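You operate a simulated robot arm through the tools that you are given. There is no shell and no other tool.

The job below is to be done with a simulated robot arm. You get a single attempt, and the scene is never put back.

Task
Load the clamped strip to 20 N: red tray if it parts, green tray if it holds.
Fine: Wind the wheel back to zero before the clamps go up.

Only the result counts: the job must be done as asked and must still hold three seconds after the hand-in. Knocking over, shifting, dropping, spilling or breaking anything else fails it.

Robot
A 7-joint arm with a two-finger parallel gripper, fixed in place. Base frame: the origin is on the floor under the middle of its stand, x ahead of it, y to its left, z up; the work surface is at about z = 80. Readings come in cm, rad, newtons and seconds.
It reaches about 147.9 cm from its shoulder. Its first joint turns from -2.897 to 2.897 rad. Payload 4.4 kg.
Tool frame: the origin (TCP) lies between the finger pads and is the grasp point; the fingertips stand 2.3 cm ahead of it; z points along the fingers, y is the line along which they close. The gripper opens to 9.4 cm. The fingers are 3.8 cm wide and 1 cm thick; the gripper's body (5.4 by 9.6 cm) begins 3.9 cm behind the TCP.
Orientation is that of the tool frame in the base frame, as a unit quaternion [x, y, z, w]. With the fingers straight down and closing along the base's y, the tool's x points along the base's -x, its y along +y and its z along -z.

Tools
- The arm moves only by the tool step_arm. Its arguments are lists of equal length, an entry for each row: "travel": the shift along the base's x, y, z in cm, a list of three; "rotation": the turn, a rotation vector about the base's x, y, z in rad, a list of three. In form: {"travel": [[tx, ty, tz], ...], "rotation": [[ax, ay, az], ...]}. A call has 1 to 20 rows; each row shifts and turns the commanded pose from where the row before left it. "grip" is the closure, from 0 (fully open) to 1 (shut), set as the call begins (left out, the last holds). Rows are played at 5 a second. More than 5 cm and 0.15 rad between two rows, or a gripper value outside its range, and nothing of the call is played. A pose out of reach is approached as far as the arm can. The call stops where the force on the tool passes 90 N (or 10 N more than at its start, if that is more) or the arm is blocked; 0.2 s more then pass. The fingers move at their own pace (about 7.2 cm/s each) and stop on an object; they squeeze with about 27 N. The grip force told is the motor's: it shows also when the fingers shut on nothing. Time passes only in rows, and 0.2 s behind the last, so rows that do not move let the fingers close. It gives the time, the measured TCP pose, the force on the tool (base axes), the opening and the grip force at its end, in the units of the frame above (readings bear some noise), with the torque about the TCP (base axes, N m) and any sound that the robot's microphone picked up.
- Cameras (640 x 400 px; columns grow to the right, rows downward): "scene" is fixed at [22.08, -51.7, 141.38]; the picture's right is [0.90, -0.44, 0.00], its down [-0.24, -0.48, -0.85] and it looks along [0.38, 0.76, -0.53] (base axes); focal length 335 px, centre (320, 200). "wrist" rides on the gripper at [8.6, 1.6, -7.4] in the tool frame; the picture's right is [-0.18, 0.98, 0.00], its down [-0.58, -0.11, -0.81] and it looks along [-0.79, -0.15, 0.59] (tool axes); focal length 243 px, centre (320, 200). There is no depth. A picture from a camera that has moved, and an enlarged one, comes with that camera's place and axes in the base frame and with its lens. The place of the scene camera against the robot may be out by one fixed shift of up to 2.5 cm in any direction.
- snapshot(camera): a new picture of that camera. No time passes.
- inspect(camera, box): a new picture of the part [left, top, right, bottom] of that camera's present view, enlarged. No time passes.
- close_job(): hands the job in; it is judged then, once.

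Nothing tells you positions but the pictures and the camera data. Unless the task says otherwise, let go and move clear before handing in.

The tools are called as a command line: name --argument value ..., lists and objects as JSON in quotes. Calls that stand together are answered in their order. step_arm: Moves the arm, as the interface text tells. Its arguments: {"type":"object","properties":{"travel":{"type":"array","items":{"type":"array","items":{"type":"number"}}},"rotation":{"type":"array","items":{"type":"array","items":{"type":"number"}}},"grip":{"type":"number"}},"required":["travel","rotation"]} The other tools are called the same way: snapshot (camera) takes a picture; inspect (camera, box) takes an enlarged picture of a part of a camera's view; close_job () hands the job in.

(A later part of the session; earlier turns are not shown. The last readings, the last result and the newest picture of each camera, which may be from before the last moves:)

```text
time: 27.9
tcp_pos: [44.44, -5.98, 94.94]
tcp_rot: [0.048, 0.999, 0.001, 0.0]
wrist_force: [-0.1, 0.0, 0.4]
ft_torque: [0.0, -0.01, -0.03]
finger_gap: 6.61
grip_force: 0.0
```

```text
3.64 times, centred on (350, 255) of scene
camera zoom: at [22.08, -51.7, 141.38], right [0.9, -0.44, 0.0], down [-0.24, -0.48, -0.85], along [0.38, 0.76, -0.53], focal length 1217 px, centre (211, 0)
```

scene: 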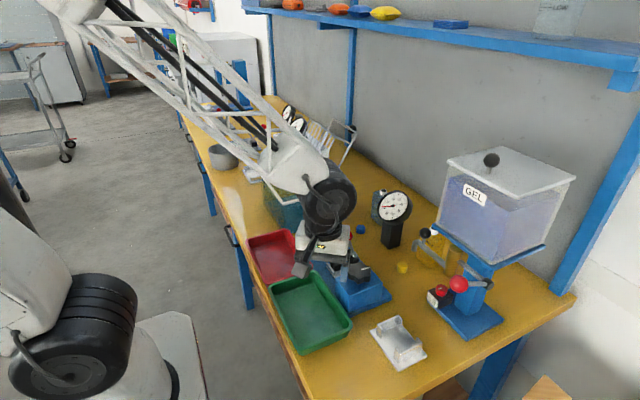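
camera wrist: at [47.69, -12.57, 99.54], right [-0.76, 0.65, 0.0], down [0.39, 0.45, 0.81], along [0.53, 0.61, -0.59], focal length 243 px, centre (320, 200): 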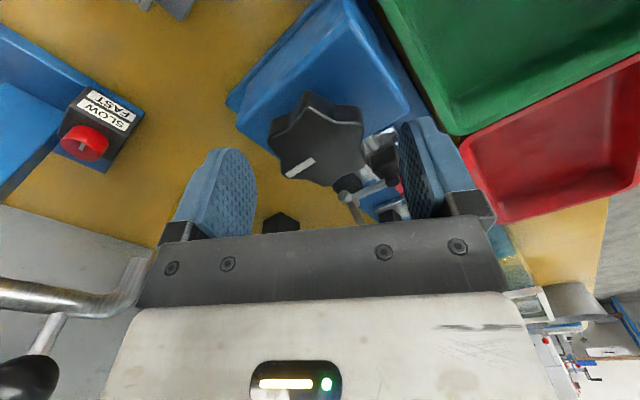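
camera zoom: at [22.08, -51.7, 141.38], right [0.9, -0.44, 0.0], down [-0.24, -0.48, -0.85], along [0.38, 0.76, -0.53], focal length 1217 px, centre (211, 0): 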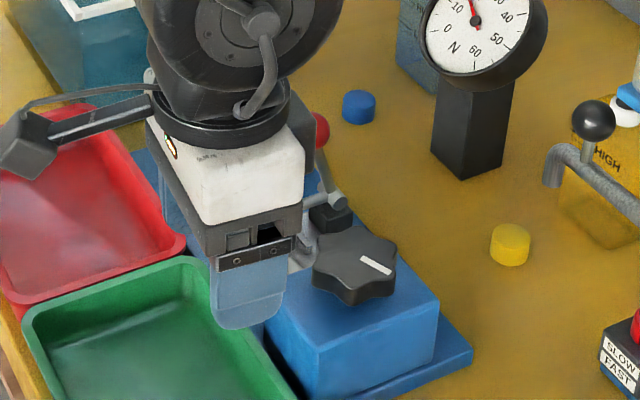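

The needle reads about 16.3 N, so about 0.26 rad more is needed for 20 N. I'll grip again and make that final turn in small steps.

step_arm --travel '[[3, 0, 0], [3, 0, 0], [3, 0, -1], [0, 0, -2], [0, 0, -1.45], [0, 0, 0]]' --rotation '[[0, 0, 0], [0, 0, 0], [0, 0, 0], [0, 0, 0], [0, 0, 0], [0, 0, 0]]' --grip 0.3

step_arm --travel '[[0, 0, 0], [0, 0, 0], [0, 0, 0]]' --rotation '[[0, 0, 0], [0, 0, 0], [0, 0, 0]]' --grip 1.0

step_arm --travel '[[0, 0, 0], [0, 0, 0], [0, 0, 0], [0, 0, 0], [0, 0, 0], [0, 0, 0], [0, 0, 0]]' --rotation '[[0, 0, -0.05], [0, 0, -0.05], [0, 0, -0.05], [0, 0, -0.05], [0, 0, -0.03], [0, 0, 0], [0, 0, 0]]' --grip 1.0

inspect --camera "scene" --box '[320, 170, 430, 280]'

```text
time: 29.3
tcp_pos: [53.29, -6.03, 90.54]
tcp_rot: [0.047, 0.999, 0.002, 0.0]
wrist_force: [-0.7, 0.6, 0.0]
ft_torque: [0.03, -0.02, 0.01]
finger_gap: 6.56
grip_force: 0.1
```

```text
time: 30.1
tcp_pos: [53.45, -5.95, 90.38]
tcp_rot: [0.048, 0.999, 0.002, -0.001]
wrist_force: [1.4, -6.6, -4.4]
ft_torque: [-0.45, -0.3, 0.0]
finger_gap: 5.37
grip_force: 44.9
```

```text
time: 31.7
tcp_pos: [53.34, -5.88, 90.55]
tcp_rot: [0.161, 0.987, 0.001, 0.0]
wrist_force: [-9.3, 21.7, -3.9]
ft_torque: [0.03, 0.52, 0.04]
finger_gap: 5.37
grip_force: 45.4
```

```text
3.64 times, centred on (375, 225) of scene
camera zoom: at [22.08, -51.7, 141.38], right [0.9, -0.44, 0.0], down [-0.24, -0.48, -0.85], along [0.38, 0.76, -0.53], focal length 1217 px, centre (120, 109)
```

zoom: 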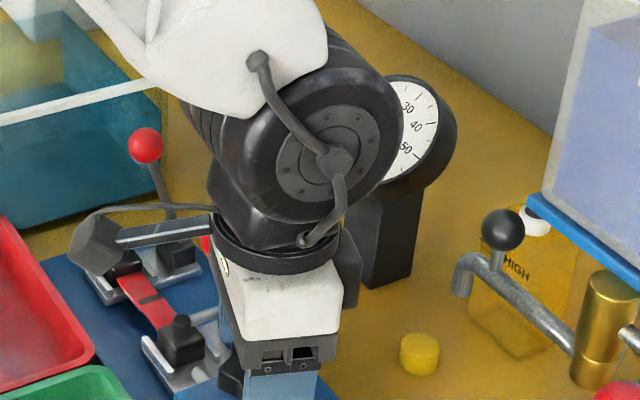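

Total turn is 1.37 rad and no snap was heard. I'll release and back off again to read the load.

step_arm --travel '[[0, 0, 0], [0, 0, 0], [0, 0, 1.5], [0, 0, 2], [-3, 0, 1], [-3, 0, 0], [-3, 0, 0], [0, 0, 0]]' --rotation '[[0, 0, 0], [0, 0, 0], [0, 0, 0], [0, 0, 0], [0, 0, 0], [0, 0, 0], [0, 0, 0], [0, 0, 0]]' --grip 0.3

inspect --camera "scene" --box '[375, 185, 415, 230]'

inspect --camera "scene" --box '[300, 200, 400, 310]'

```text
time: 33.5
tcp_pos: [44.38, -5.89, 95.05]
tcp_rot: [0.162, 0.987, 0.002, 0.0]
wrist_force: [-0.4, 0.3, 0.0]
ft_torque: [0.02, -0.03, -0.01]
finger_gap: 6.58
grip_force: 0.0
```

```text
8.89 times, centred on (395, 208) of scene
camera zoom: at [22.08, -51.7, 141.38], right [0.9, -0.44, 0.0], down [-0.24, -0.48, -0.85], along [0.38, 0.76, -0.53], focal length 2975 px, centre (-347, 133)
```

zoom: 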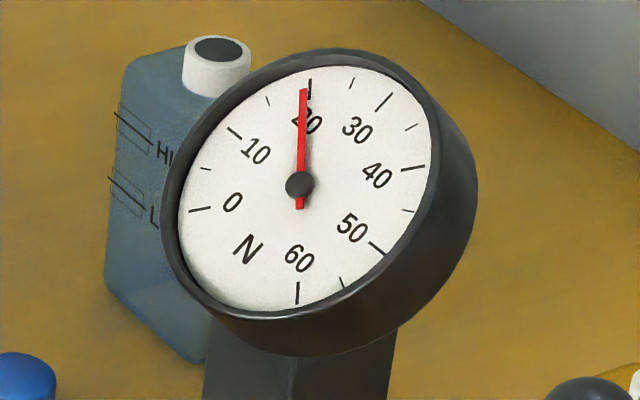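

```text
3.64 times, centred on (350, 255) of scene
camera zoom: at [22.08, -51.7, 141.38], right [0.9, -0.44, 0.0], down [-0.24, -0.48, -0.85], along [0.38, 0.76, -0.53], focal length 1217 px, centre (211, 0)
```

zoom: 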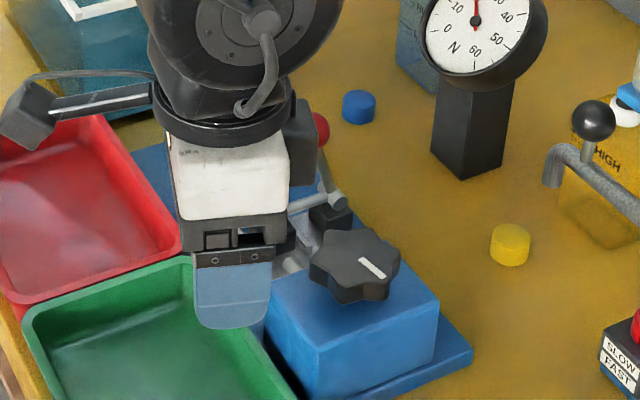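

The needle sits just short of the 20 mark, about 19.4–19.5 N, with the strip still whole. I'll apply a final ~0.05 rad.

step_arm --travel '[[3, 0, 0], [3, 0, 0], [3, 0, -1], [0, 0, -2], [0, 0, -1.45], [0, 0, 0]]' --rotation '[[0, 0, 0], [0, 0, 0], [0, 0, 0], [0, 0, 0], [0, 0, 0], [0, 0, 0]]' --grip 0.3

step_arm --travel '[[0, 0, 0], [0, 0, 0], [0, 0, 0]]' --rotation '[[0, 0, 0], [0, 0, 0], [0, 0, 0]]' --grip 1.0

step_arm --travel '[[0, 0, 0], [0, 0, 0], [0, 0, 0], [0, 0, 0]]' --rotation '[[0, 0, -0.025], [0, 0, -0.025], [0, 0, 0], [0, 0, 0]]' --grip 1.0

step_arm --travel '[[0, 0, 0], [0, 0, 0], [0, 0, 1.5], [0, 0, 2], [-3, 0, 1], [-3, 0, 0], [-3, 0, 0], [0, 0, 0]]' --rotation '[[0, 0, 0], [0, 0, 0], [0, 0, 0], [0, 0, 0], [0, 0, 0], [0, 0, 0], [0, 0, 0], [0, 0, 0]]' --grip 0.3

inspect --camera "scene" --box '[375, 185, 415, 230]'

inspect --camera "scene" --box '[300, 200, 400, 310]'

```text
time: 34.9
tcp_pos: [53.27, -5.86, 90.56]
tcp_rot: [0.161, 0.987, 0.002, 0.0]
wrist_force: [-1.0, 0.7, -0.2]
ft_torque: [-0.03, 0.0, -0.01]
finger_gap: 6.59
grip_force: 0.0
```

```text
time: 35.7
tcp_pos: [53.34, -5.92, 90.57]
tcp_rot: [0.162, 0.987, 0.002, 0.0]
wrist_force: [15.3, 41.3, -9.4]
ft_torque: [0.54, -0.33, 0.02]
finger_gap: 5.34
grip_force: 44.7
```

```text
time: 36.7
tcp_pos: [53.43, -5.9, 90.59]
tcp_rot: [0.185, 0.983, 0.002, 0.001]
wrist_force: [4.6, 39.9, 6.4]
ft_torque: [0.68, 0.46, 0.05]
finger_gap: 5.33
grip_force: 45.5
```

```text
time: 38.5
tcp_pos: [44.44, -5.94, 95.03]
tcp_rot: [0.185, 0.983, 0.001, -0.001]
wrist_force: [1.0, 0.2, 0.0]
ft_torque: [-0.02, 0.0, 0.01]
finger_gap: 6.57
grip_force: 0.1
```

```text
8.89 times, centred on (395, 208) of scene
camera zoom: at [22.08, -51.7, 141.38], right [0.9, -0.44, 0.0], down [-0.24, -0.48, -0.85], along [0.38, 0.76, -0.53], focal length 2975 px, centre (-347, 133)
```

zoom: 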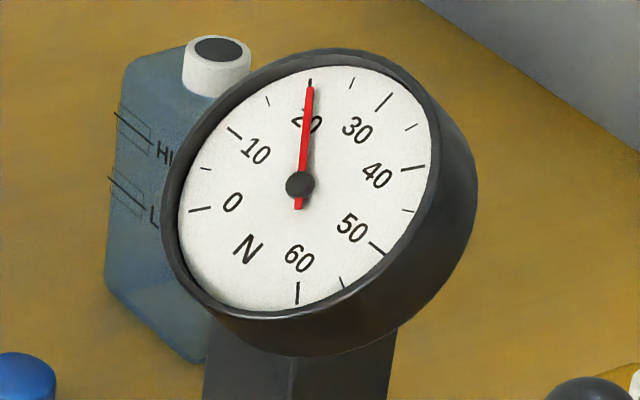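

```text
3.64 times, centred on (350, 255) of scene
camera zoom: at [22.08, -51.7, 141.38], right [0.9, -0.44, 0.0], down [-0.24, -0.48, -0.85], along [0.38, 0.76, -0.53], focal length 1217 px, centre (211, 0)
```

zoom: 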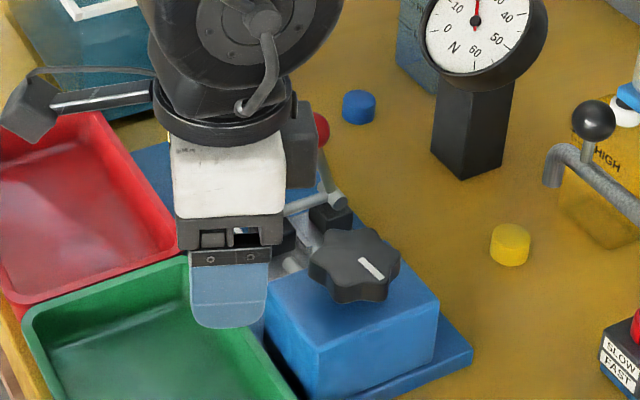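

The needle now stands on the 20 mark. I'll dwell for a few seconds to see whether the strip parts, then look at the dial and strip.

step_arm --travel '[[0, 0, 2], [-1, 2, 2], [-1, 2, 2], [-1, 2, 2], [0, 0, 0], [0, 0, 0], [0, 0, 0], [0, 0, 0], [0, 0, 0], [0, 0, 0], [0, 0, 0], [0, 0, 0]]' --rotation '[[0, 0, 0], [0, 0, 0], [0, 0, 0], [0, 0, 0], [0, 0, 0], [0, 0, 0], [0, 0, 0], [0, 0, 0], [0, 0, 0], [0, 0, 0], [0, 0, 0], [0, 0, 0]]' --grip 0.3

inspect --camera "scene" --box '[380, 188, 410, 222]'

inspect --camera "scene" --box '[300, 200, 400, 310]'

snapshot --camera "wrist"

```text
time: 41.1
tcp_pos: [41.52, -0.0, 102.87]
tcp_rot: [0.186, 0.983, 0.002, 0.0]
wrist_force: [-0.9, -0.1, -0.5]
ft_torque: [-0.02, 0.02, 0.01]
finger_gap: 6.58
grip_force: 0.2
```

```text
11.76 times, centred on (395, 205) of scene
camera zoom: at [22.08, -51.7, 141.38], right [0.9, -0.44, 0.0], down [-0.24, -0.48, -0.85], along [0.38, 0.76, -0.53], focal length 3937 px, centre (-562, 141)
```

zoom: 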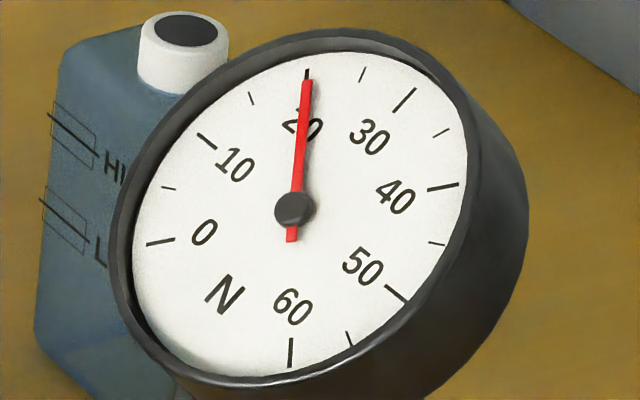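

```text
3.64 times, centred on (350, 255) of scene
camera zoom: at [22.08, -51.7, 141.38], right [0.9, -0.44, 0.0], down [-0.24, -0.48, -0.85], along [0.38, 0.76, -0.53], focal length 1217 px, centre (211, 0)
```

zoom: 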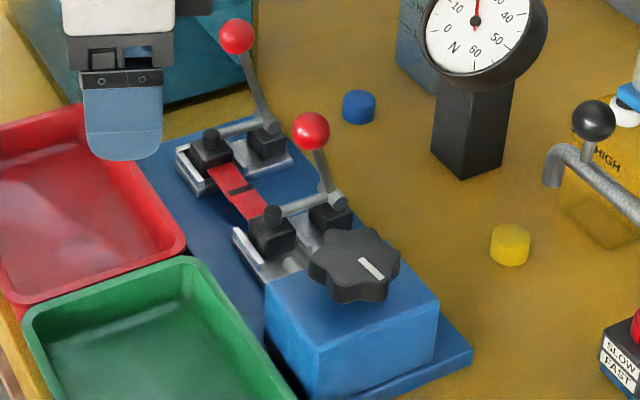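

```text
taken
camera wrist: at [34.06, 4.84, 110.54], right [0.53, 0.85, 0.0], down [0.5, -0.32, 0.81], along [0.68, -0.43, -0.59], focal length 243 px, centre (320, 200)
```

wrist: 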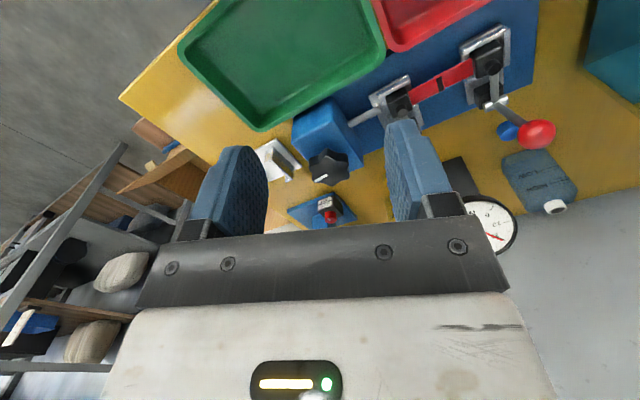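

The strip has held: the needle stays on 20 N and the strip is whole, so it goes to the green tray. Next I'll return to the wheel, grip it and wind it back counter-clockwise to zero.

step_arm --travel '[[1, -2, -2], [1, -2, -2], [1, -2, -2], [0, 0, -2], [3, 0, 0], [3, 0, 0], [3, 0, -1], [0, 0.05, -2], [0, 0.05, -1.45], [0, 0, 0]]' --rotation '[[0, 0, 0], [0, 0, 0], [0, 0, 0], [0, 0, 0], [0, 0, 0], [0, 0, 0], [0, 0, 0], [0, 0, 0], [0, 0, 0], [0, 0, 0]]' --grip 0.3

step_arm --travel '[[0, 0, 0], [0, 0, 0], [0, 0, 0]]' --rotation '[[0, 0, 0], [0, 0, 0], [0, 0, 0]]' --grip 1.0

inspect --camera "wrist" --box '[160, 50, 480, 250]'

```text
time: 43.3
tcp_pos: [53.47, -5.86, 90.63]
tcp_rot: [0.186, 0.983, 0.003, 0.0]
wrist_force: [0.4, 0.1, -0.1]
ft_torque: [0.01, -0.01, 0.0]
finger_gap: 6.57
grip_force: 0.0
```

```text
time: 44.1
tcp_pos: [53.36, -5.97, 90.51]
tcp_rot: [0.186, 0.982, 0.003, -0.001]
wrist_force: [-9.2, -29.2, 2.8]
ft_torque: [-0.91, 0.06, -0.04]
finger_gap: 5.34
grip_force: 44.9
```

```text
2.00 times, centred on (320, 150) of wrist
camera zoom: at [45.97, -1.16, 98.17], right [0.53, 0.85, 0.0], down [0.5, -0.32, 0.81], along [0.68, -0.43, -0.59], focal length 485 px, centre (320, 300)
```

zoom: 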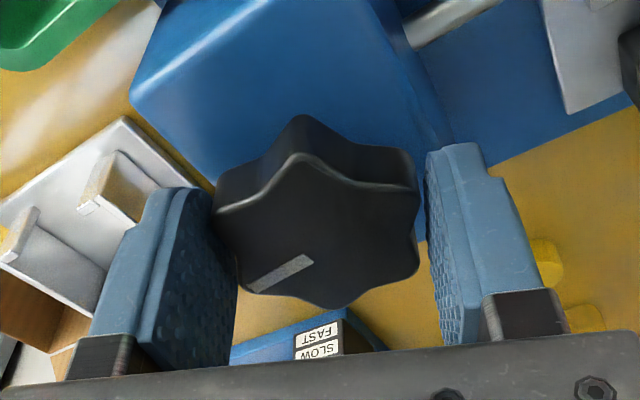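

Gripped at the loaded position. I'll relieve the side force and wind back in stages of 0.3–0.4 rad.

step_arm --travel '[[-0.02, -0.06, 0], [0, 0, 0], [0, 0, 0], [0, 0, 0], [0, 0, 0], [0, 0, 0], [0, 0, 0]]' --rotation '[[0, 0, 0], [0, 0, 0.06], [0, 0, 0.06], [0, 0, 0.06], [0, 0, 0.06], [0, 0, 0.06], [0, 0, 0]]' --grip 1.0

```text
time: 45.7
tcp_pos: [53.39, -5.95, 90.56]
tcp_rot: [0.036, 0.999, 0.003, -0.001]
wrist_force: [-3.1, -13.7, -15.7]
ft_torque: [-0.43, -0.51, -0.01]
finger_gap: 5.34
grip_force: 44.9
```

step_arm --travel '[[0, -0.03, -0.03], [0, 0, 0], [0, 0, 0], [0, 0, 0], [0, 0, 0], [0, 0, 0], [0, 0, 0]]' --rotation '[[0, 0, 0], [0, 0, 0.06], [0, 0, 0.06], [0, 0, 0.06], [0, 0, 0.06], [0, 0, 0.06], [0, 0, 0]]' --grip 1.0

```text
time: 47.3
tcp_pos: [53.32, -5.93, 90.6]
tcp_rot: [-0.113, 0.994, 0.002, -0.002]
wrist_force: [-29.0, -16.7, 9.6]
ft_torque: [-0.47, 0.5, -0.01]
finger_gap: 5.32
grip_force: 44.6
```

The wheel follows with moderate forces. Continuing to wind back.

step_arm --travel '[[-0.06, -0.03, 0.02], [0, 0, 0], [0, 0, 0], [0, 0, 0], [0, 0, 0], [0, 0, 0], [0, 0, 0]]' --rotation '[[0, 0, 0], [0, 0, 0.06], [0, 0, 0.06], [0, 0, 0.06], [0, 0, 0.06], [0, 0, 0.06], [0, 0, 0]]' --grip 1.0

inspect --camera "wrist" --box '[160, 50, 480, 250]'

```text
time: 48.9
tcp_pos: [53.38, -5.93, 90.7]
tcp_rot: [-0.26, 0.966, 0.002, 0.0]
wrist_force: [27.8, -21.3, -25.0]
ft_torque: [-0.01, -0.61, -0.05]
finger_gap: 5.34
grip_force: 45.0
```

```text
2.00 times, centred on (320, 150) of wrist
camera zoom: at [45.18, -8.87, 98.17], right [-0.34, 0.94, 0.0], down [0.56, 0.2, 0.81], along [0.76, 0.27, -0.59], focal length 485 px, centre (320, 300)
```

zoom: 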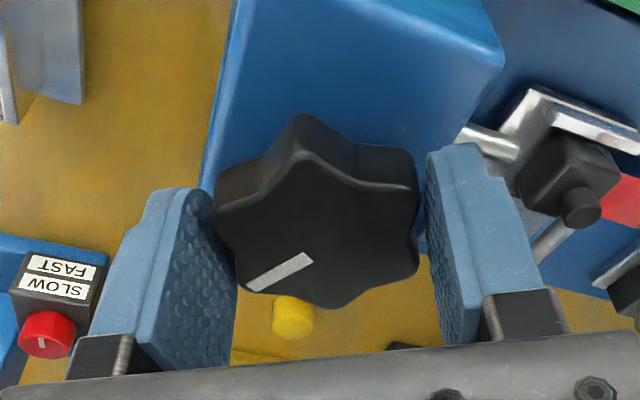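

About 0.52 rad remains. I'll relieve the force and continue.

step_arm --travel '[[0.06, -0.05, -0.05], [0, 0, 0], [0, 0, 0], [0, 0, 0], [0, 0, 0], [0, 0, 0], [0, 0, 0]]' --rotation '[[0, 0, 0], [0, 0, 0.06], [0, 0, 0.06], [0, 0, 0.06], [0, 0, 0.06], [0, 0, 0.06], [0, 0, 0]]' --grip 1.0

```text
time: 50.5
tcp_pos: [53.44, -5.92, 90.59]
tcp_rot: [-0.402, 0.916, 0.002, -0.001]
wrist_force: [-10.6, 2.6, 35.9]
ft_torque: [-0.04, 0.08, 0.01]
finger_gap: 5.31
grip_force: 44.4
```

About 0.22 rad remains. I'll wind 0.2 rad, then release and read the dial.

step_arm --travel '[[-0.02, 0, 0.07], [0, 0, 0], [0, 0, 0], [0, 0, 0], [0, 0, 0], [0, 0, 0]]' --rotation '[[0, 0, 0], [0, 0, 0.05], [0, 0, 0.05], [0, 0, 0.05], [0, 0, 0.05], [0, 0, 0]]' --grip 1.0

step_arm --travel '[[0, 0, 0], [0, 0, 0], [0, 0, 1.5], [0, 0, 2], [-3, 0, 1], [-3, 0, 0], [-3, 0, 0], [0, 0, 0]]' --rotation '[[0, 0, 0], [0, 0, 0], [0, 0, 0], [0, 0, 0], [0, 0, 0], [0, 0, 0], [0, 0, 0], [0, 0, 0]]' --grip 0.2

inspect --camera "scene" --box '[380, 188, 410, 222]'

inspect --camera "scene" --box '[320, 230, 400, 310]'

```text
time: 51.9
tcp_pos: [53.54, -6.0, 90.73]
tcp_rot: [-0.491, 0.871, 0.002, -0.001]
wrist_force: [23.7, 4.3, -0.1]
ft_torque: [-0.1, -0.94, -0.04]
finger_gap: 5.32
grip_force: 44.7
```

```text
time: 53.7
tcp_pos: [44.26, -6.01, 95.16]
tcp_rot: [-0.491, 0.871, 0.001, -0.002]
wrist_force: [-0.3, -0.4, -0.2]
ft_torque: [0.01, 0.0, -0.03]
finger_gap: 7.55
grip_force: 0.1
```

```text
11.76 times, centred on (395, 205) of scene
camera zoom: at [22.08, -51.7, 141.38], right [0.9, -0.44, 0.0], down [-0.24, -0.48, -0.85], along [0.38, 0.76, -0.53], focal length 3937 px, centre (-562, 141)
```

zoom: 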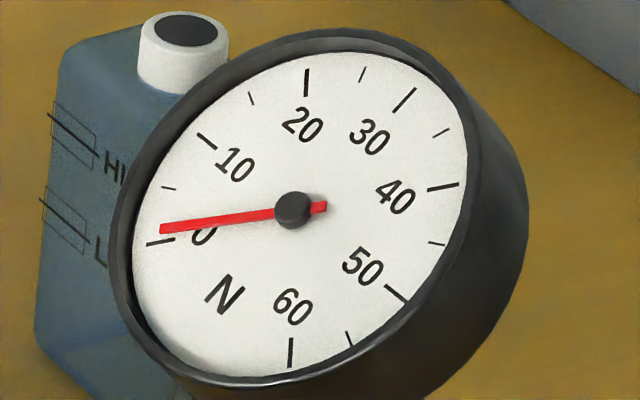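

```text
5.00 times, centred on (360, 270) of scene
camera zoom: at [22.08, -51.7, 141.38], right [0.9, -0.44, 0.0], down [-0.24, -0.48, -0.85], along [0.38, 0.76, -0.53], focal length 1673 px, centre (120, -150)
```

zoom: 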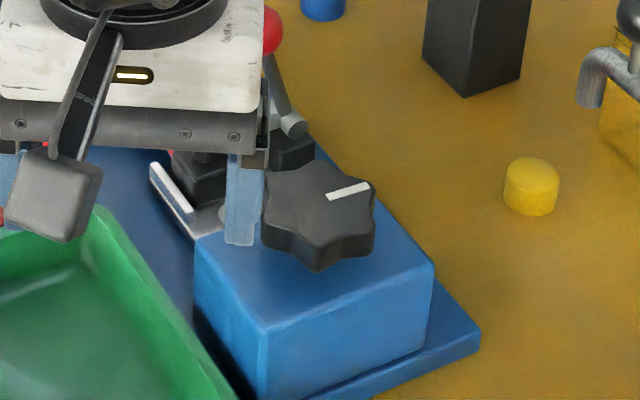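

The needle is within about half a newton of zero. I'll grip once more and wind a further 0.035 rad.

step_arm --travel '[[3, 0, 0], [3, 0, 0], [3, 0, -1], [0, 0, -2], [0, 0, -1.5], [0, 0, 0]]' --rotation '[[0, 0, 0], [0, 0, 0], [0, 0, 0], [0, 0, 0], [0, 0, 0], [0, 0, 0]]' --grip 0.2

step_arm --travel '[[0, 0, 0], [0, 0, 0], [0, 0, 0]]' --rotation '[[0, 0, 0], [0, 0, 0], [0, 0, 0]]' --grip 1.0

step_arm --travel '[[0, 0, 0], [0, 0, 0], [0, 0, 0], [0, 0, 0]]' --rotation '[[0, 0, 0.02], [0, 0, 0.02], [0, 0, 0], [0, 0, 0]]' --grip 1.0

step_arm --travel '[[0, 0, 0], [0, 0, 0], [0, 0, 1.5], [0, 0, 2], [-3, 0, 1], [-3, 0, 0], [-3, 0, 0], [0, 0, 0]]' --rotation '[[0, 0, 0], [0, 0, 0], [0, 0, 0], [0, 0, 0], [0, 0, 0], [0, 0, 0], [0, 0, 0], [0, 0, 0]]' --grip 0.2

inspect --camera "scene" --box '[380, 188, 410, 222]'

inspect --camera "scene" --box '[320, 230, 400, 310]'

```text
time: 55.1
tcp_pos: [53.36, -6.04, 90.62]
tcp_rot: [-0.491, 0.871, 0.001, -0.002]
wrist_force: [0.3, 0.2, -0.9]
ft_torque: [0.04, 0.0, 0.02]
finger_gap: 7.51
grip_force: 0.1
```

```text
time: 55.9
tcp_pos: [53.46, -6.02, 90.63]
tcp_rot: [-0.491, 0.871, 0.002, 0.0]
wrist_force: [22.8, -16.7, -13.1]
ft_torque: [-0.51, -0.88, -0.06]
finger_gap: 5.31
grip_force: 45.4
```

```text
time: 56.9
tcp_pos: [53.35, -5.92, 90.66]
tcp_rot: [-0.508, 0.861, 0.001, -0.002]
wrist_force: [29.4, -22.2, -15.6]
ft_torque: [-0.46, -0.71, -0.03]
finger_gap: 5.35
grip_force: 44.9
```

```text
time: 58.7
tcp_pos: [44.36, -5.98, 95.26]
tcp_rot: [-0.509, 0.861, 0.002, -0.002]
wrist_force: [-0.1, -0.4, 0.3]
ft_torque: [0.02, 0.02, 0.01]
finger_gap: 7.51
grip_force: 0.0
```

```text
11.76 times, centred on (395, 205) of scene
camera zoom: at [22.08, -51.7, 141.38], right [0.9, -0.44, 0.0], down [-0.24, -0.48, -0.85], along [0.38, 0.76, -0.53], focal length 3937 px, centre (-562, 141)
```

zoom: 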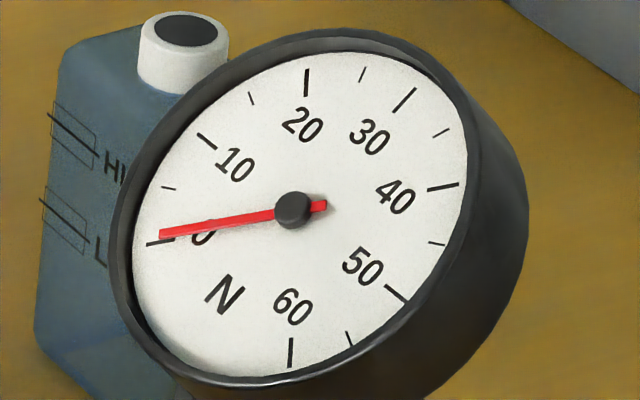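

```text
5.00 times, centred on (360, 270) of scene
camera zoom: at [22.08, -51.7, 141.38], right [0.9, -0.44, 0.0], down [-0.24, -0.48, -0.85], along [0.38, 0.76, -0.53], focal length 1673 px, centre (120, -150)
```

zoom: 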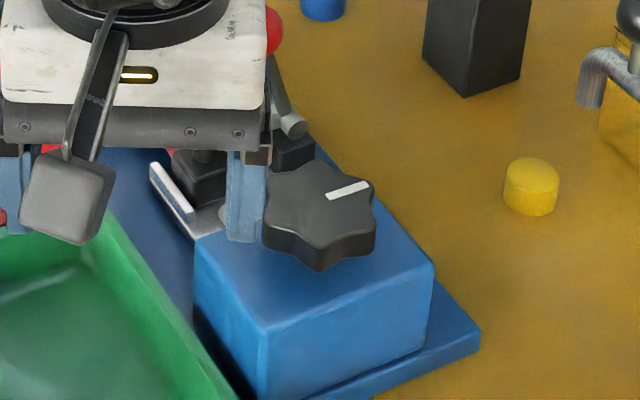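

The needle is nearly on zero but perhaps 0.3 N above where it began. One more small nudge of 0.03 rad.

step_arm --travel '[[3, 0, 0], [3, 0, 0], [3.04, -0.03, -1], [0, 0, -2], [0, 0, -1.5], [0, 0, 0]]' --rotation '[[0, 0, 0], [0, 0, 0], [0, 0, 0], [0, 0, 0], [0, 0, 0], [0, 0, 0]]' --grip 0.2

step_arm --travel '[[0, 0, 0], [0, 0, 0], [0, 0, 0]]' --rotation '[[0, 0, 0], [0, 0, 0], [0, 0, 0]]' --grip 1.0

step_arm --travel '[[0, 0, 0], [0, 0, 0], [0, 0, 0], [0, 0, 0]]' --rotation '[[0, 0, 0.015], [0, 0, 0.015], [0, 0, 0], [0, 0, 0]]' --grip 1.0

step_arm --travel '[[0, 0, 0], [0, 0, 0], [0, 0, 1.5], [0, 0, 2], [-3, 0, 1], [-3, 0, 0], [-3, 0, 0], [0, 0, 0]]' --rotation '[[0, 0, 0], [0, 0, 0], [0, 0, 0], [0, 0, 0], [0, 0, 0], [0, 0, 0], [0, 0, 0], [0, 0, 0]]' --grip 0.2

inspect --camera "scene" --box '[380, 188, 410, 222]'

inspect --camera "scene" --box '[320, 230, 400, 310]'

```text
time: 60.1
tcp_pos: [53.41, -5.92, 90.54]
tcp_rot: [-0.508, 0.861, 0.001, -0.002]
wrist_force: [-0.5, -0.6, 0.3]
ft_torque: [0.02, -0.01, 0.01]
finger_gap: 7.54
grip_force: 0.2
```

```text
time: 60.9
tcp_pos: [53.45, -5.91, 90.6]
tcp_rot: [-0.508, 0.861, 0.003, -0.001]
wrist_force: [19.4, -12.0, -13.1]
ft_torque: [-0.43, -0.95, -0.05]
finger_gap: 5.32
grip_force: 44.8
```

```text
time: 61.9
tcp_pos: [53.48, -6.0, 90.57]
tcp_rot: [-0.521, 0.853, 0.003, -0.002]
wrist_force: [27.0, -4.7, -17.6]
ft_torque: [0.01, -0.58, -0.32]
finger_gap: 5.32
grip_force: 44.7
```

```text
time: 63.7
tcp_pos: [44.38, -5.87, 95.12]
tcp_rot: [-0.521, 0.853, 0.002, -0.001]
wrist_force: [-0.3, -0.3, -0.3]
ft_torque: [-0.02, -0.03, -0.01]
finger_gap: 7.52
grip_force: 0.1
```

```text
11.76 times, centred on (395, 205) of scene
camera zoom: at [22.08, -51.7, 141.38], right [0.9, -0.44, 0.0], down [-0.24, -0.48, -0.85], along [0.38, 0.76, -0.53], focal length 3937 px, centre (-562, 141)
```

zoom: 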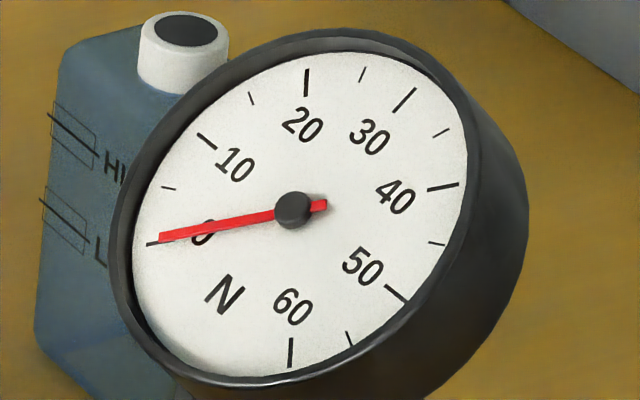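

```text
5.00 times, centred on (360, 270) of scene
camera zoom: at [22.08, -51.7, 141.38], right [0.9, -0.44, 0.0], down [-0.24, -0.48, -0.85], along [0.38, 0.76, -0.53], focal length 1673 px, centre (120, -150)
```

zoom: 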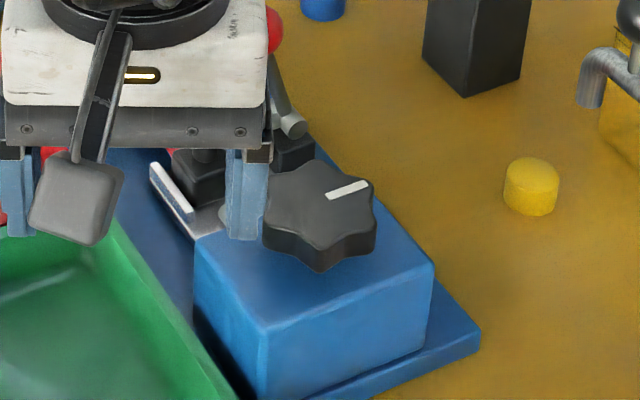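

The needle is back on its starting zero, and the torque showed the wheel reaching its stop. Next I'll raise the arm and look at the clamps from the front side.

step_arm --travel '[[0, 0, 3], [0, 0, 3], [-1, 2, 3], [-1, 2, 1], [-1, 2, 0], [-1, 2, 0], [-1, 2, 0], [-1, 2, 0], [0, 0, 0]]' --rotation '[[0, 0, -0.137], [0, 0, -0.137], [0, 0, -0.137], [0, 0, -0.137], [0, 0, -0.137], [0, 0, -0.137], [0, 0, -0.137], [0, 0, -0.137], [0, 0, 0]]' --grip 0.2

snapshot --camera "wrist"

inspect --camera "wrist" --box '[240, 40, 440, 220]'

inspect --camera "scene" --box '[300, 195, 370, 275]'

```text
time: 65.7
tcp_pos: [38.4, 6.02, 105.14]
tcp_rot: [0.001, 1.0, 0.002, 0.0]
wrist_force: [0.2, -0.3, -0.3]
ft_torque: [0.01, 0.01, 0.01]
finger_gap: 7.54
grip_force: 0.1
```

```text
taken
camera wrist: at [29.75, 7.65, 112.69], right [0.19, 0.98, 0.0], down [0.58, -0.11, 0.81], along [0.79, -0.15, -0.59], focal length 243 px, centre (320, 200)
```

wrist: 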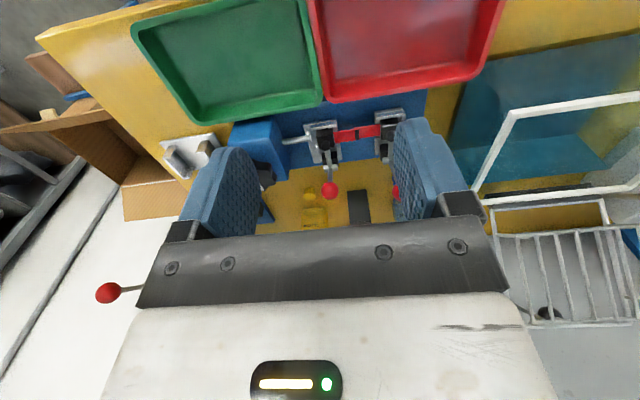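

```text
2.22 times, centred on (340, 130) of wrist
camera zoom: at [29.75, 7.65, 112.69], right [0.19, 0.98, 0.0], down [0.58, -0.11, 0.81], along [0.79, -0.15, -0.59], focal length 539 px, centre (276, 356)
```

zoom: 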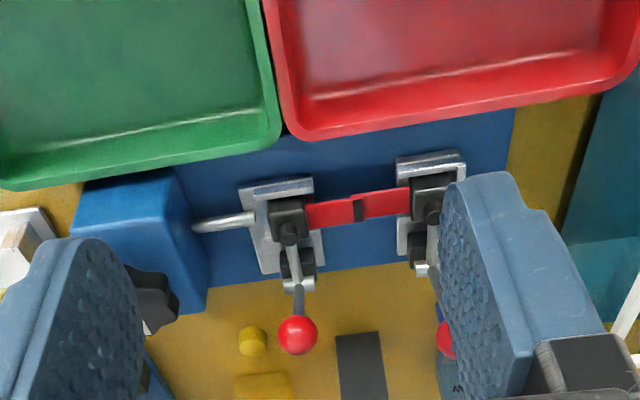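

```text
5.00 times, centred on (335, 235) of scene
camera zoom: at [22.08, -51.7, 141.38], right [0.9, -0.44, 0.0], down [-0.24, -0.48, -0.85], along [0.38, 0.76, -0.53], focal length 1673 px, centre (245, 25)
```

zoom: 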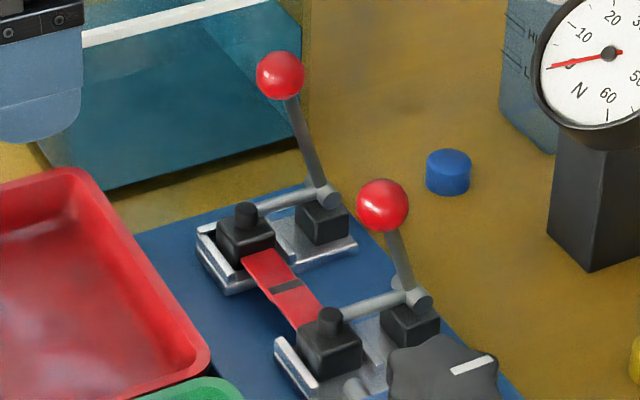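

Triangulated: front lever ball ≈ (56.2, 4.0, 91.5) with its pivot ≈ (58.5, 4.0, 84.6), and rear lever ball ≈ (55.3, 13.1, 93.9). The levers lean toward -x, so I'll push the balls toward +x with closed fingers, starting with the front one.

step_arm --travel '[[3.4, -0.5, 0], [3.4, -0.5, 0], [3.4, -0.5, 0], [3.2, -0.5, -1], [0, 0, -3], [0, 0, -3], [0, 0, -3], [0, 0, 0]]' --rotation '[[0, 0, 0], [0, 0, 0], [0, 0, 0], [0, 0, 0], [0, 0, 0], [0, 0, 0], [0, 0, 0], [0, 0, 0]]' --grip 1.0

snapshot --camera "wrist"

inspect --camera "scene" --box '[290, 180, 410, 300]'

```text
time: 67.5
tcp_pos: [52.02, 3.97, 94.99]
tcp_rot: [0.0, 1.0, 0.002, 0.0]
wrist_force: [0.3, 0.0, -0.1]
ft_torque: [0.0, -0.04, 0.02]
finger_gap: 0.0
grip_force: 27.1
```

```text
taken
camera wrist: at [43.36, 5.6, 102.64], right [0.18, 0.98, 0.0], down [0.58, -0.11, 0.81], along [0.79, -0.15, -0.59], focal length 243 px, centre (320, 200)
```

wrist: 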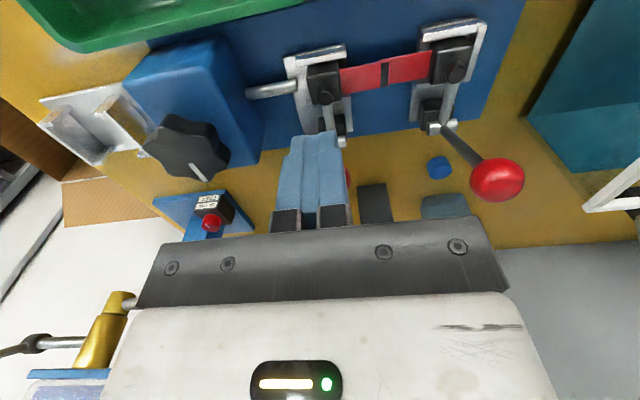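

```text
3.33 times, centred on (350, 240) of scene
camera zoom: at [22.08, -51.7, 141.38], right [0.9, -0.44, 0.0], down [-0.24, -0.48, -0.85], along [0.38, 0.76, -0.53], focal length 1116 px, centre (220, 67)
```

zoom: 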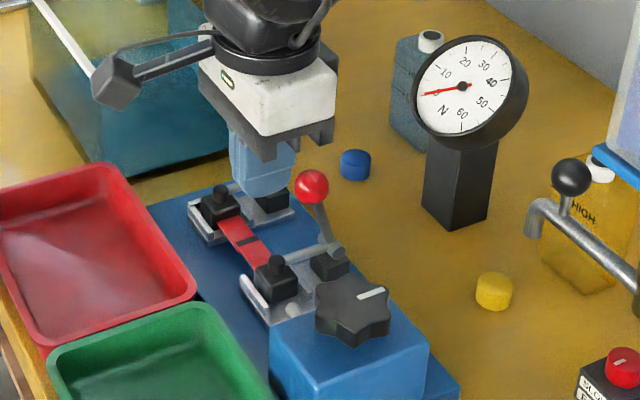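

The finger is aligned just on the -x side of the front ball. I'll descend to ball height and begin pushing toward +x in small steps.

step_arm --travel '[[0, 0, -1.1], [0, 0, -1.1], [0.5, 0, 0], [0.5, 0, 0], [0.5, 0, 0], [0, 0, 0]]' --rotation '[[0, 0, 0], [0, 0, 0], [0, 0, 0], [0, 0, 0], [0, 0, 0], [0, 0, 0]]' --grip 1.0

inspect --camera "scene" --box '[290, 180, 410, 300]'

```text
time: 68.9
tcp_pos: [53.3, 3.9, 92.87]
tcp_rot: [0.0, 1.0, 0.001, -0.001]
wrist_force: [-3.0, -0.3, 0.2]
ft_torque: [0.02, 0.03, 0.01]
finger_gap: 0.0
grip_force: 26.8
```

```text
3.33 times, centred on (350, 240) of scene
camera zoom: at [22.08, -51.7, 141.38], right [0.9, -0.44, 0.0], down [-0.24, -0.48, -0.85], along [0.38, 0.76, -0.53], focal length 1116 px, centre (220, 67)
```

zoom: 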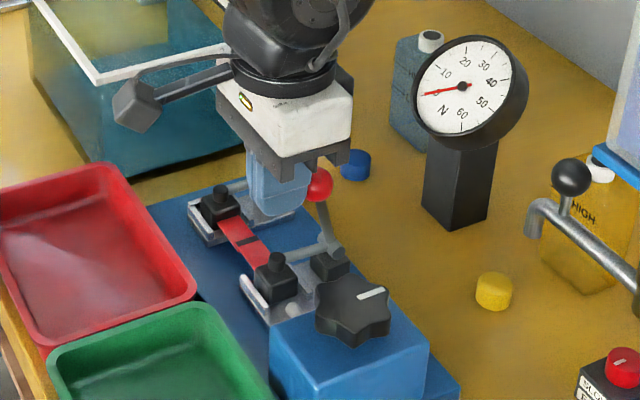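

Contact with the ball at about 3 N, lever starting to move. I'll continue pushing along its arc.

step_arm --travel '[[0.6, 0, 0], [0.6, 0, 0.05], [0.6, 0, 0], [0.6, 0, 0], [0.6, 0, -0.05], [0.6, 0, -0.1], [0, 0, 0]]' --rotation '[[0, 0, 0], [0, 0, 0], [0, 0, 0], [0, 0, 0], [0, 0, 0], [0, 0, 0], [0, 0, 0]]' --grip 1.0

inspect --camera "scene" --box '[290, 180, 410, 300]'

snapshot --camera "wrist"

```text
time: 70.5
tcp_pos: [56.91, 3.99, 92.78]
tcp_rot: [0.001, 1.0, 0.002, -0.001]
wrist_force: [0.3, -0.7, 0.3]
ft_torque: [0.01, 0.05, -0.01]
finger_gap: 0.01
grip_force: 26.6
```

```text
3.33 times, centred on (350, 240) of scene
camera zoom: at [22.08, -51.7, 141.38], right [0.9, -0.44, 0.0], down [-0.24, -0.48, -0.85], along [0.38, 0.76, -0.53], focal length 1116 px, centre (220, 67)
```

zoom: 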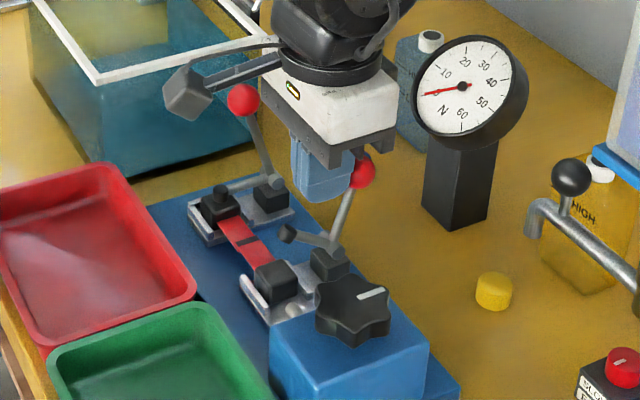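

```text
taken
camera wrist: at [48.31, 5.64, 100.37], right [0.18, 0.98, 0.0], down [0.58, -0.11, 0.81], along [0.79, -0.15, -0.59], focal length 243 px, centre (320, 200)
```

wrist: 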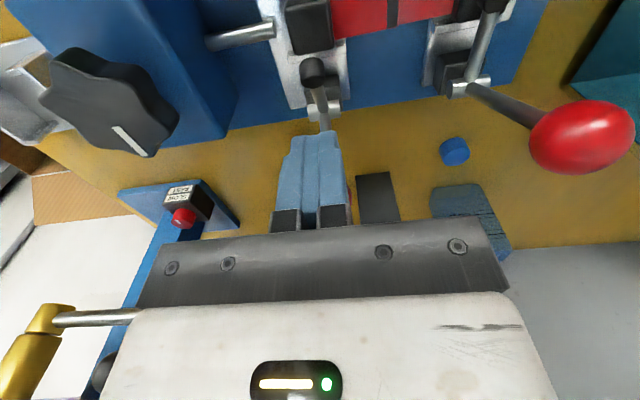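

The front clamp's arm with its spindle has lifted off the jaw block; the motion is easy. I'll carry on pushing the lever over.

step_arm --travel '[[0.6, 0, -0.1], [0.6, 0, -0.2], [0.6, 0, -0.25], [0.6, 0, -0.3], [0.5, 0, -0.3], [0.5, 0, -0.4], [0.4, 0, -0.5], [0, 0, 0]]' --rotation '[[0, 0, 0], [0, 0, 0], [0, 0, 0], [0, 0, 0], [0, 0, 0], [0, 0, 0], [0, 0, 0], [0, 0, 0]]' --grip 1.0

inspect --camera "scene" --box '[290, 180, 410, 300]'

snapshot --camera "wrist"

```text
time: 72.0
tcp_pos: [59.65, 3.97, 91.39]
tcp_rot: [-0.001, 1.0, 0.002, -0.007]
wrist_force: [-40.4, 0.5, 32.7]
ft_torque: [0.06, 0.13, 0.05]
finger_gap: 0.0
grip_force: 27.2
stopped in row 7: the force on the tool passed its limit at 326 N (the readings are from after the stop); the commanded pose is now the measured one
```

```text
3.33 times, centred on (350, 240) of scene
camera zoom: at [22.08, -51.7, 141.38], right [0.9, -0.44, 0.0], down [-0.24, -0.48, -0.85], along [0.38, 0.76, -0.53], focal length 1116 px, centre (220, 67)
```

zoom: 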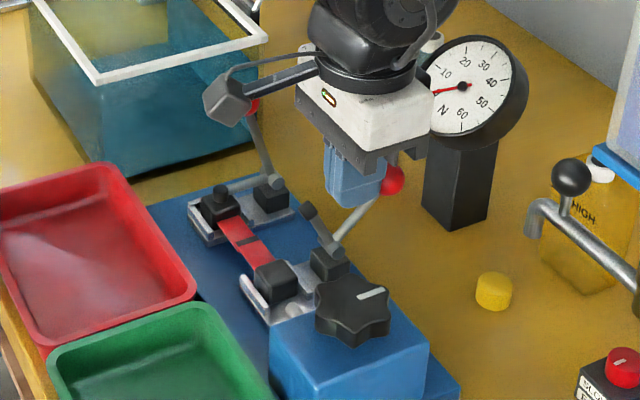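

```text
taken
camera wrist: at [51.19, 5.61, 98.99], right [0.18, 0.98, 0.0], down [0.59, -0.11, 0.8], along [0.79, -0.15, -0.6], focal length 243 px, centre (320, 200)
```

wrist: 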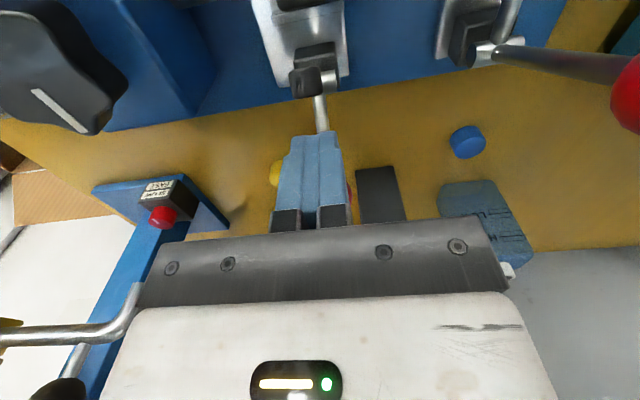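

The lever reached its end stop. I'll back off at once and check that it stays open and nothing shifted.

step_arm --travel '[[-0.5, 0, 0.2], [-0.5, 0, 0.3], [-1, 0, 1], [-1, 0, 2], [0, 0, 3], [0, 0, 3], [0, 0, 0]]' --rotation '[[0, 0, 0], [0, 0, 0], [0, 0, 0], [0, 0, 0], [0, 0, 0], [0, 0, 0], [0, 0, 0]]' --grip 1.0

inspect --camera "scene" --box '[290, 180, 410, 300]'

snapshot --camera "scene"

snapshot --camera "wrist"

```text
time: 73.5
tcp_pos: [56.9, 4.05, 100.82]
tcp_rot: [-0.001, 1.0, 0.002, -0.006]
wrist_force: [0.2, 0.1, 0.0]
ft_torque: [0.01, 0.02, 0.02]
finger_gap: 0.0
grip_force: 26.8
```

```text
3.33 times, centred on (350, 240) of scene
camera zoom: at [22.08, -51.7, 141.38], right [0.9, -0.44, 0.0], down [-0.24, -0.48, -0.85], along [0.38, 0.76, -0.53], focal length 1116 px, centre (220, 67)
```

zoom: 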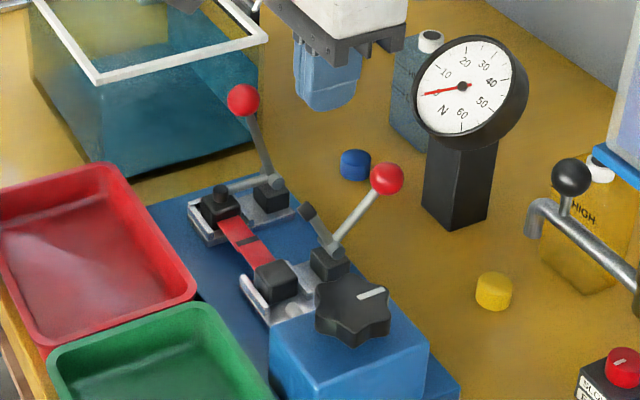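

```text
taken
```

scene: 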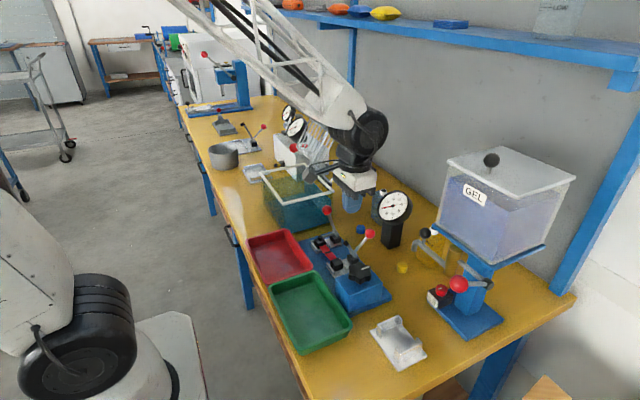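

```text
taken
camera wrist: at [48.29, 5.64, 108.39], right [0.18, 0.98, 0.0], down [0.59, -0.11, 0.8], along [0.79, -0.15, -0.6], focal length 243 px, centre (320, 200)
```

wrist: 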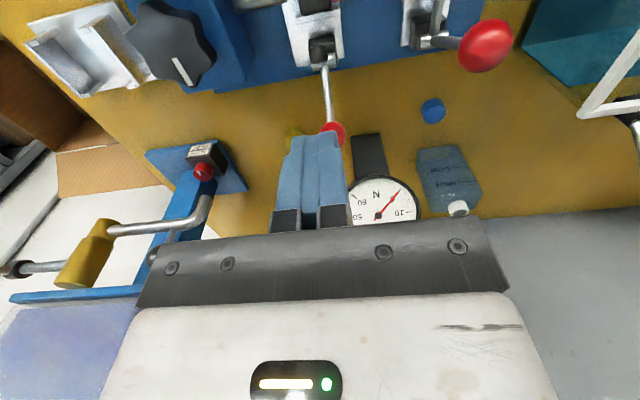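

The front clamp stays open and nothing else moved. Now I'll do the rear lever (ball ≈ (55.1, 13.1, 94.2)) the same way, stopping short of its end stop with smaller steps.

step_arm --travel '[[-3, 0, 0], [-2.9, 0, 0], [0, 3, 0], [0, 3, 0], [0, 3.05, 0], [0, 0, -2.5], [0, 0, -3], [0, 0, 0]]' --rotation '[[0, -0.012, 0], [0, 0, 0], [0, 0, 0], [0, 0, 0], [0, 0, 0], [0, 0, 0], [0, 0, 0], [0, 0, 0]]' --grip 1.0

snapshot --camera "wrist"

inspect --camera "scene" --box '[290, 160, 410, 280]'

```text
time: 75.3
tcp_pos: [50.96, 13.1, 95.11]
tcp_rot: [0.0, 1.0, 0.001, 0.001]
wrist_force: [0.2, 0.4, 0.3]
ft_torque: [-0.02, -0.02, 0.03]
finger_gap: 0.04
grip_force: 27.1
```

```text
taken
camera wrist: at [42.3, 14.75, 102.77], right [0.18, 0.98, 0.0], down [0.58, -0.11, 0.81], along [0.79, -0.15, -0.59], focal length 243 px, centre (320, 200)
```

wrist: 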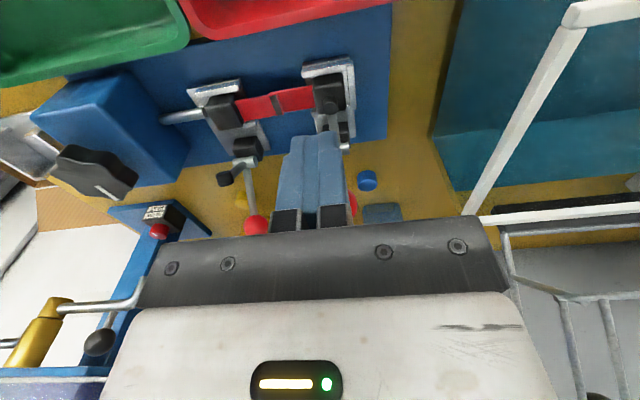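

```text
3.33 times, centred on (350, 220) of scene
camera zoom: at [22.08, -51.7, 141.38], right [0.9, -0.44, 0.0], down [-0.24, -0.48, -0.85], along [0.38, 0.76, -0.53], focal length 1116 px, centre (220, 133)
```

zoom: 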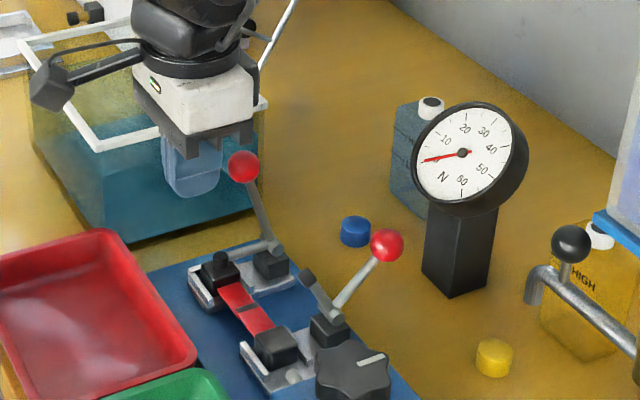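

The finger is positioned behind the rear ball. I'll push it toward +x along its arc.

step_arm --travel '[[0.5, 0, 0.1], [0.5, 0, 0.1], [0.5, 0, 0.1], [0.6, 0, 0.15], [0.6, 0, 0.1], [0.6, 0, 0.1], [0.6, 0, 0.05], [0.6, 0, 0], [0.6, 0, -0.05], [0.6, 0, -0.05], [0, 0, 0]]' --rotation '[[0, 0, 0], [0, 0, 0], [0, 0, 0], [0, 0, 0], [0, 0, 0], [0, 0, 0], [0, 0, 0], [0, 0, 0], [0, 0, 0], [0, 0, 0], [0, 0, 0]]' --grip 1.0

inspect --camera "scene" --box '[290, 160, 410, 280]'

```text
time: 77.8
tcp_pos: [56.67, 13.13, 95.86]
tcp_rot: [0.0, 1.0, 0.001, 0.0]
wrist_force: [-0.6, 0.0, 0.2]
ft_torque: [0.02, -0.01, -0.02]
finger_gap: 0.0
grip_force: 27.1
```

```text
3.33 times, centred on (350, 220) of scene
camera zoom: at [22.08, -51.7, 141.38], right [0.9, -0.44, 0.0], down [-0.24, -0.48, -0.85], along [0.38, 0.76, -0.53], focal length 1116 px, centre (220, 133)
```

zoom: 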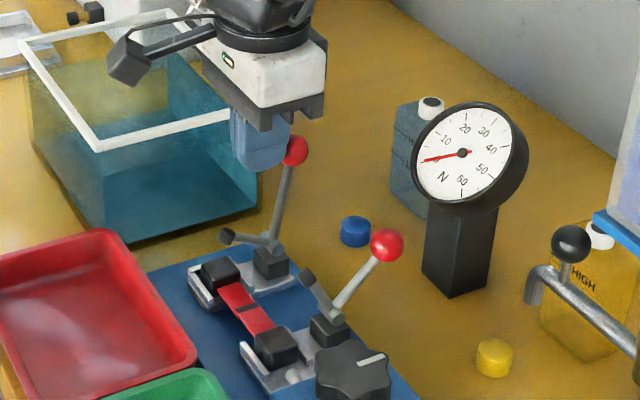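

The rear clamp is lifting. I'll continue, with smaller steps near the expected end stop.

step_arm --travel '[[0.6, 0, -0.1], [0.6, 0, -0.15], [0.5, 0, -0.2], [0.4, 0, -0.2], [0.3, 0, -0.15], [0, 0, 0]]' --rotation '[[0, 0, 0], [0, 0, 0], [0, 0, 0], [0, 0, 0], [0, 0, 0], [0, 0, 0]]' --grip 1.0

inspect --camera "scene" --box '[290, 160, 410, 280]'

```text
time: 79.2
tcp_pos: [59.18, 12.92, 95.06]
tcp_rot: [0.0, 1.0, 0.002, 0.002]
wrist_force: [0.2, -1.4, -0.3]
ft_torque: [0.0, -0.02, 0.01]
finger_gap: 0.0
grip_force: 26.6
```

```text
3.33 times, centred on (350, 220) of scene
camera zoom: at [22.08, -51.7, 141.38], right [0.9, -0.44, 0.0], down [-0.24, -0.48, -0.85], along [0.38, 0.76, -0.53], focal length 1116 px, centre (220, 133)
```

zoom: 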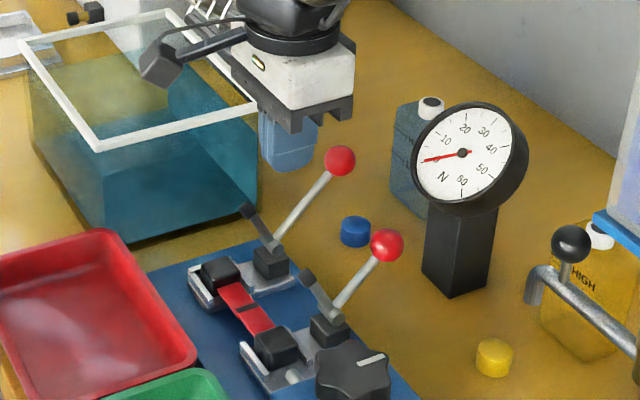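

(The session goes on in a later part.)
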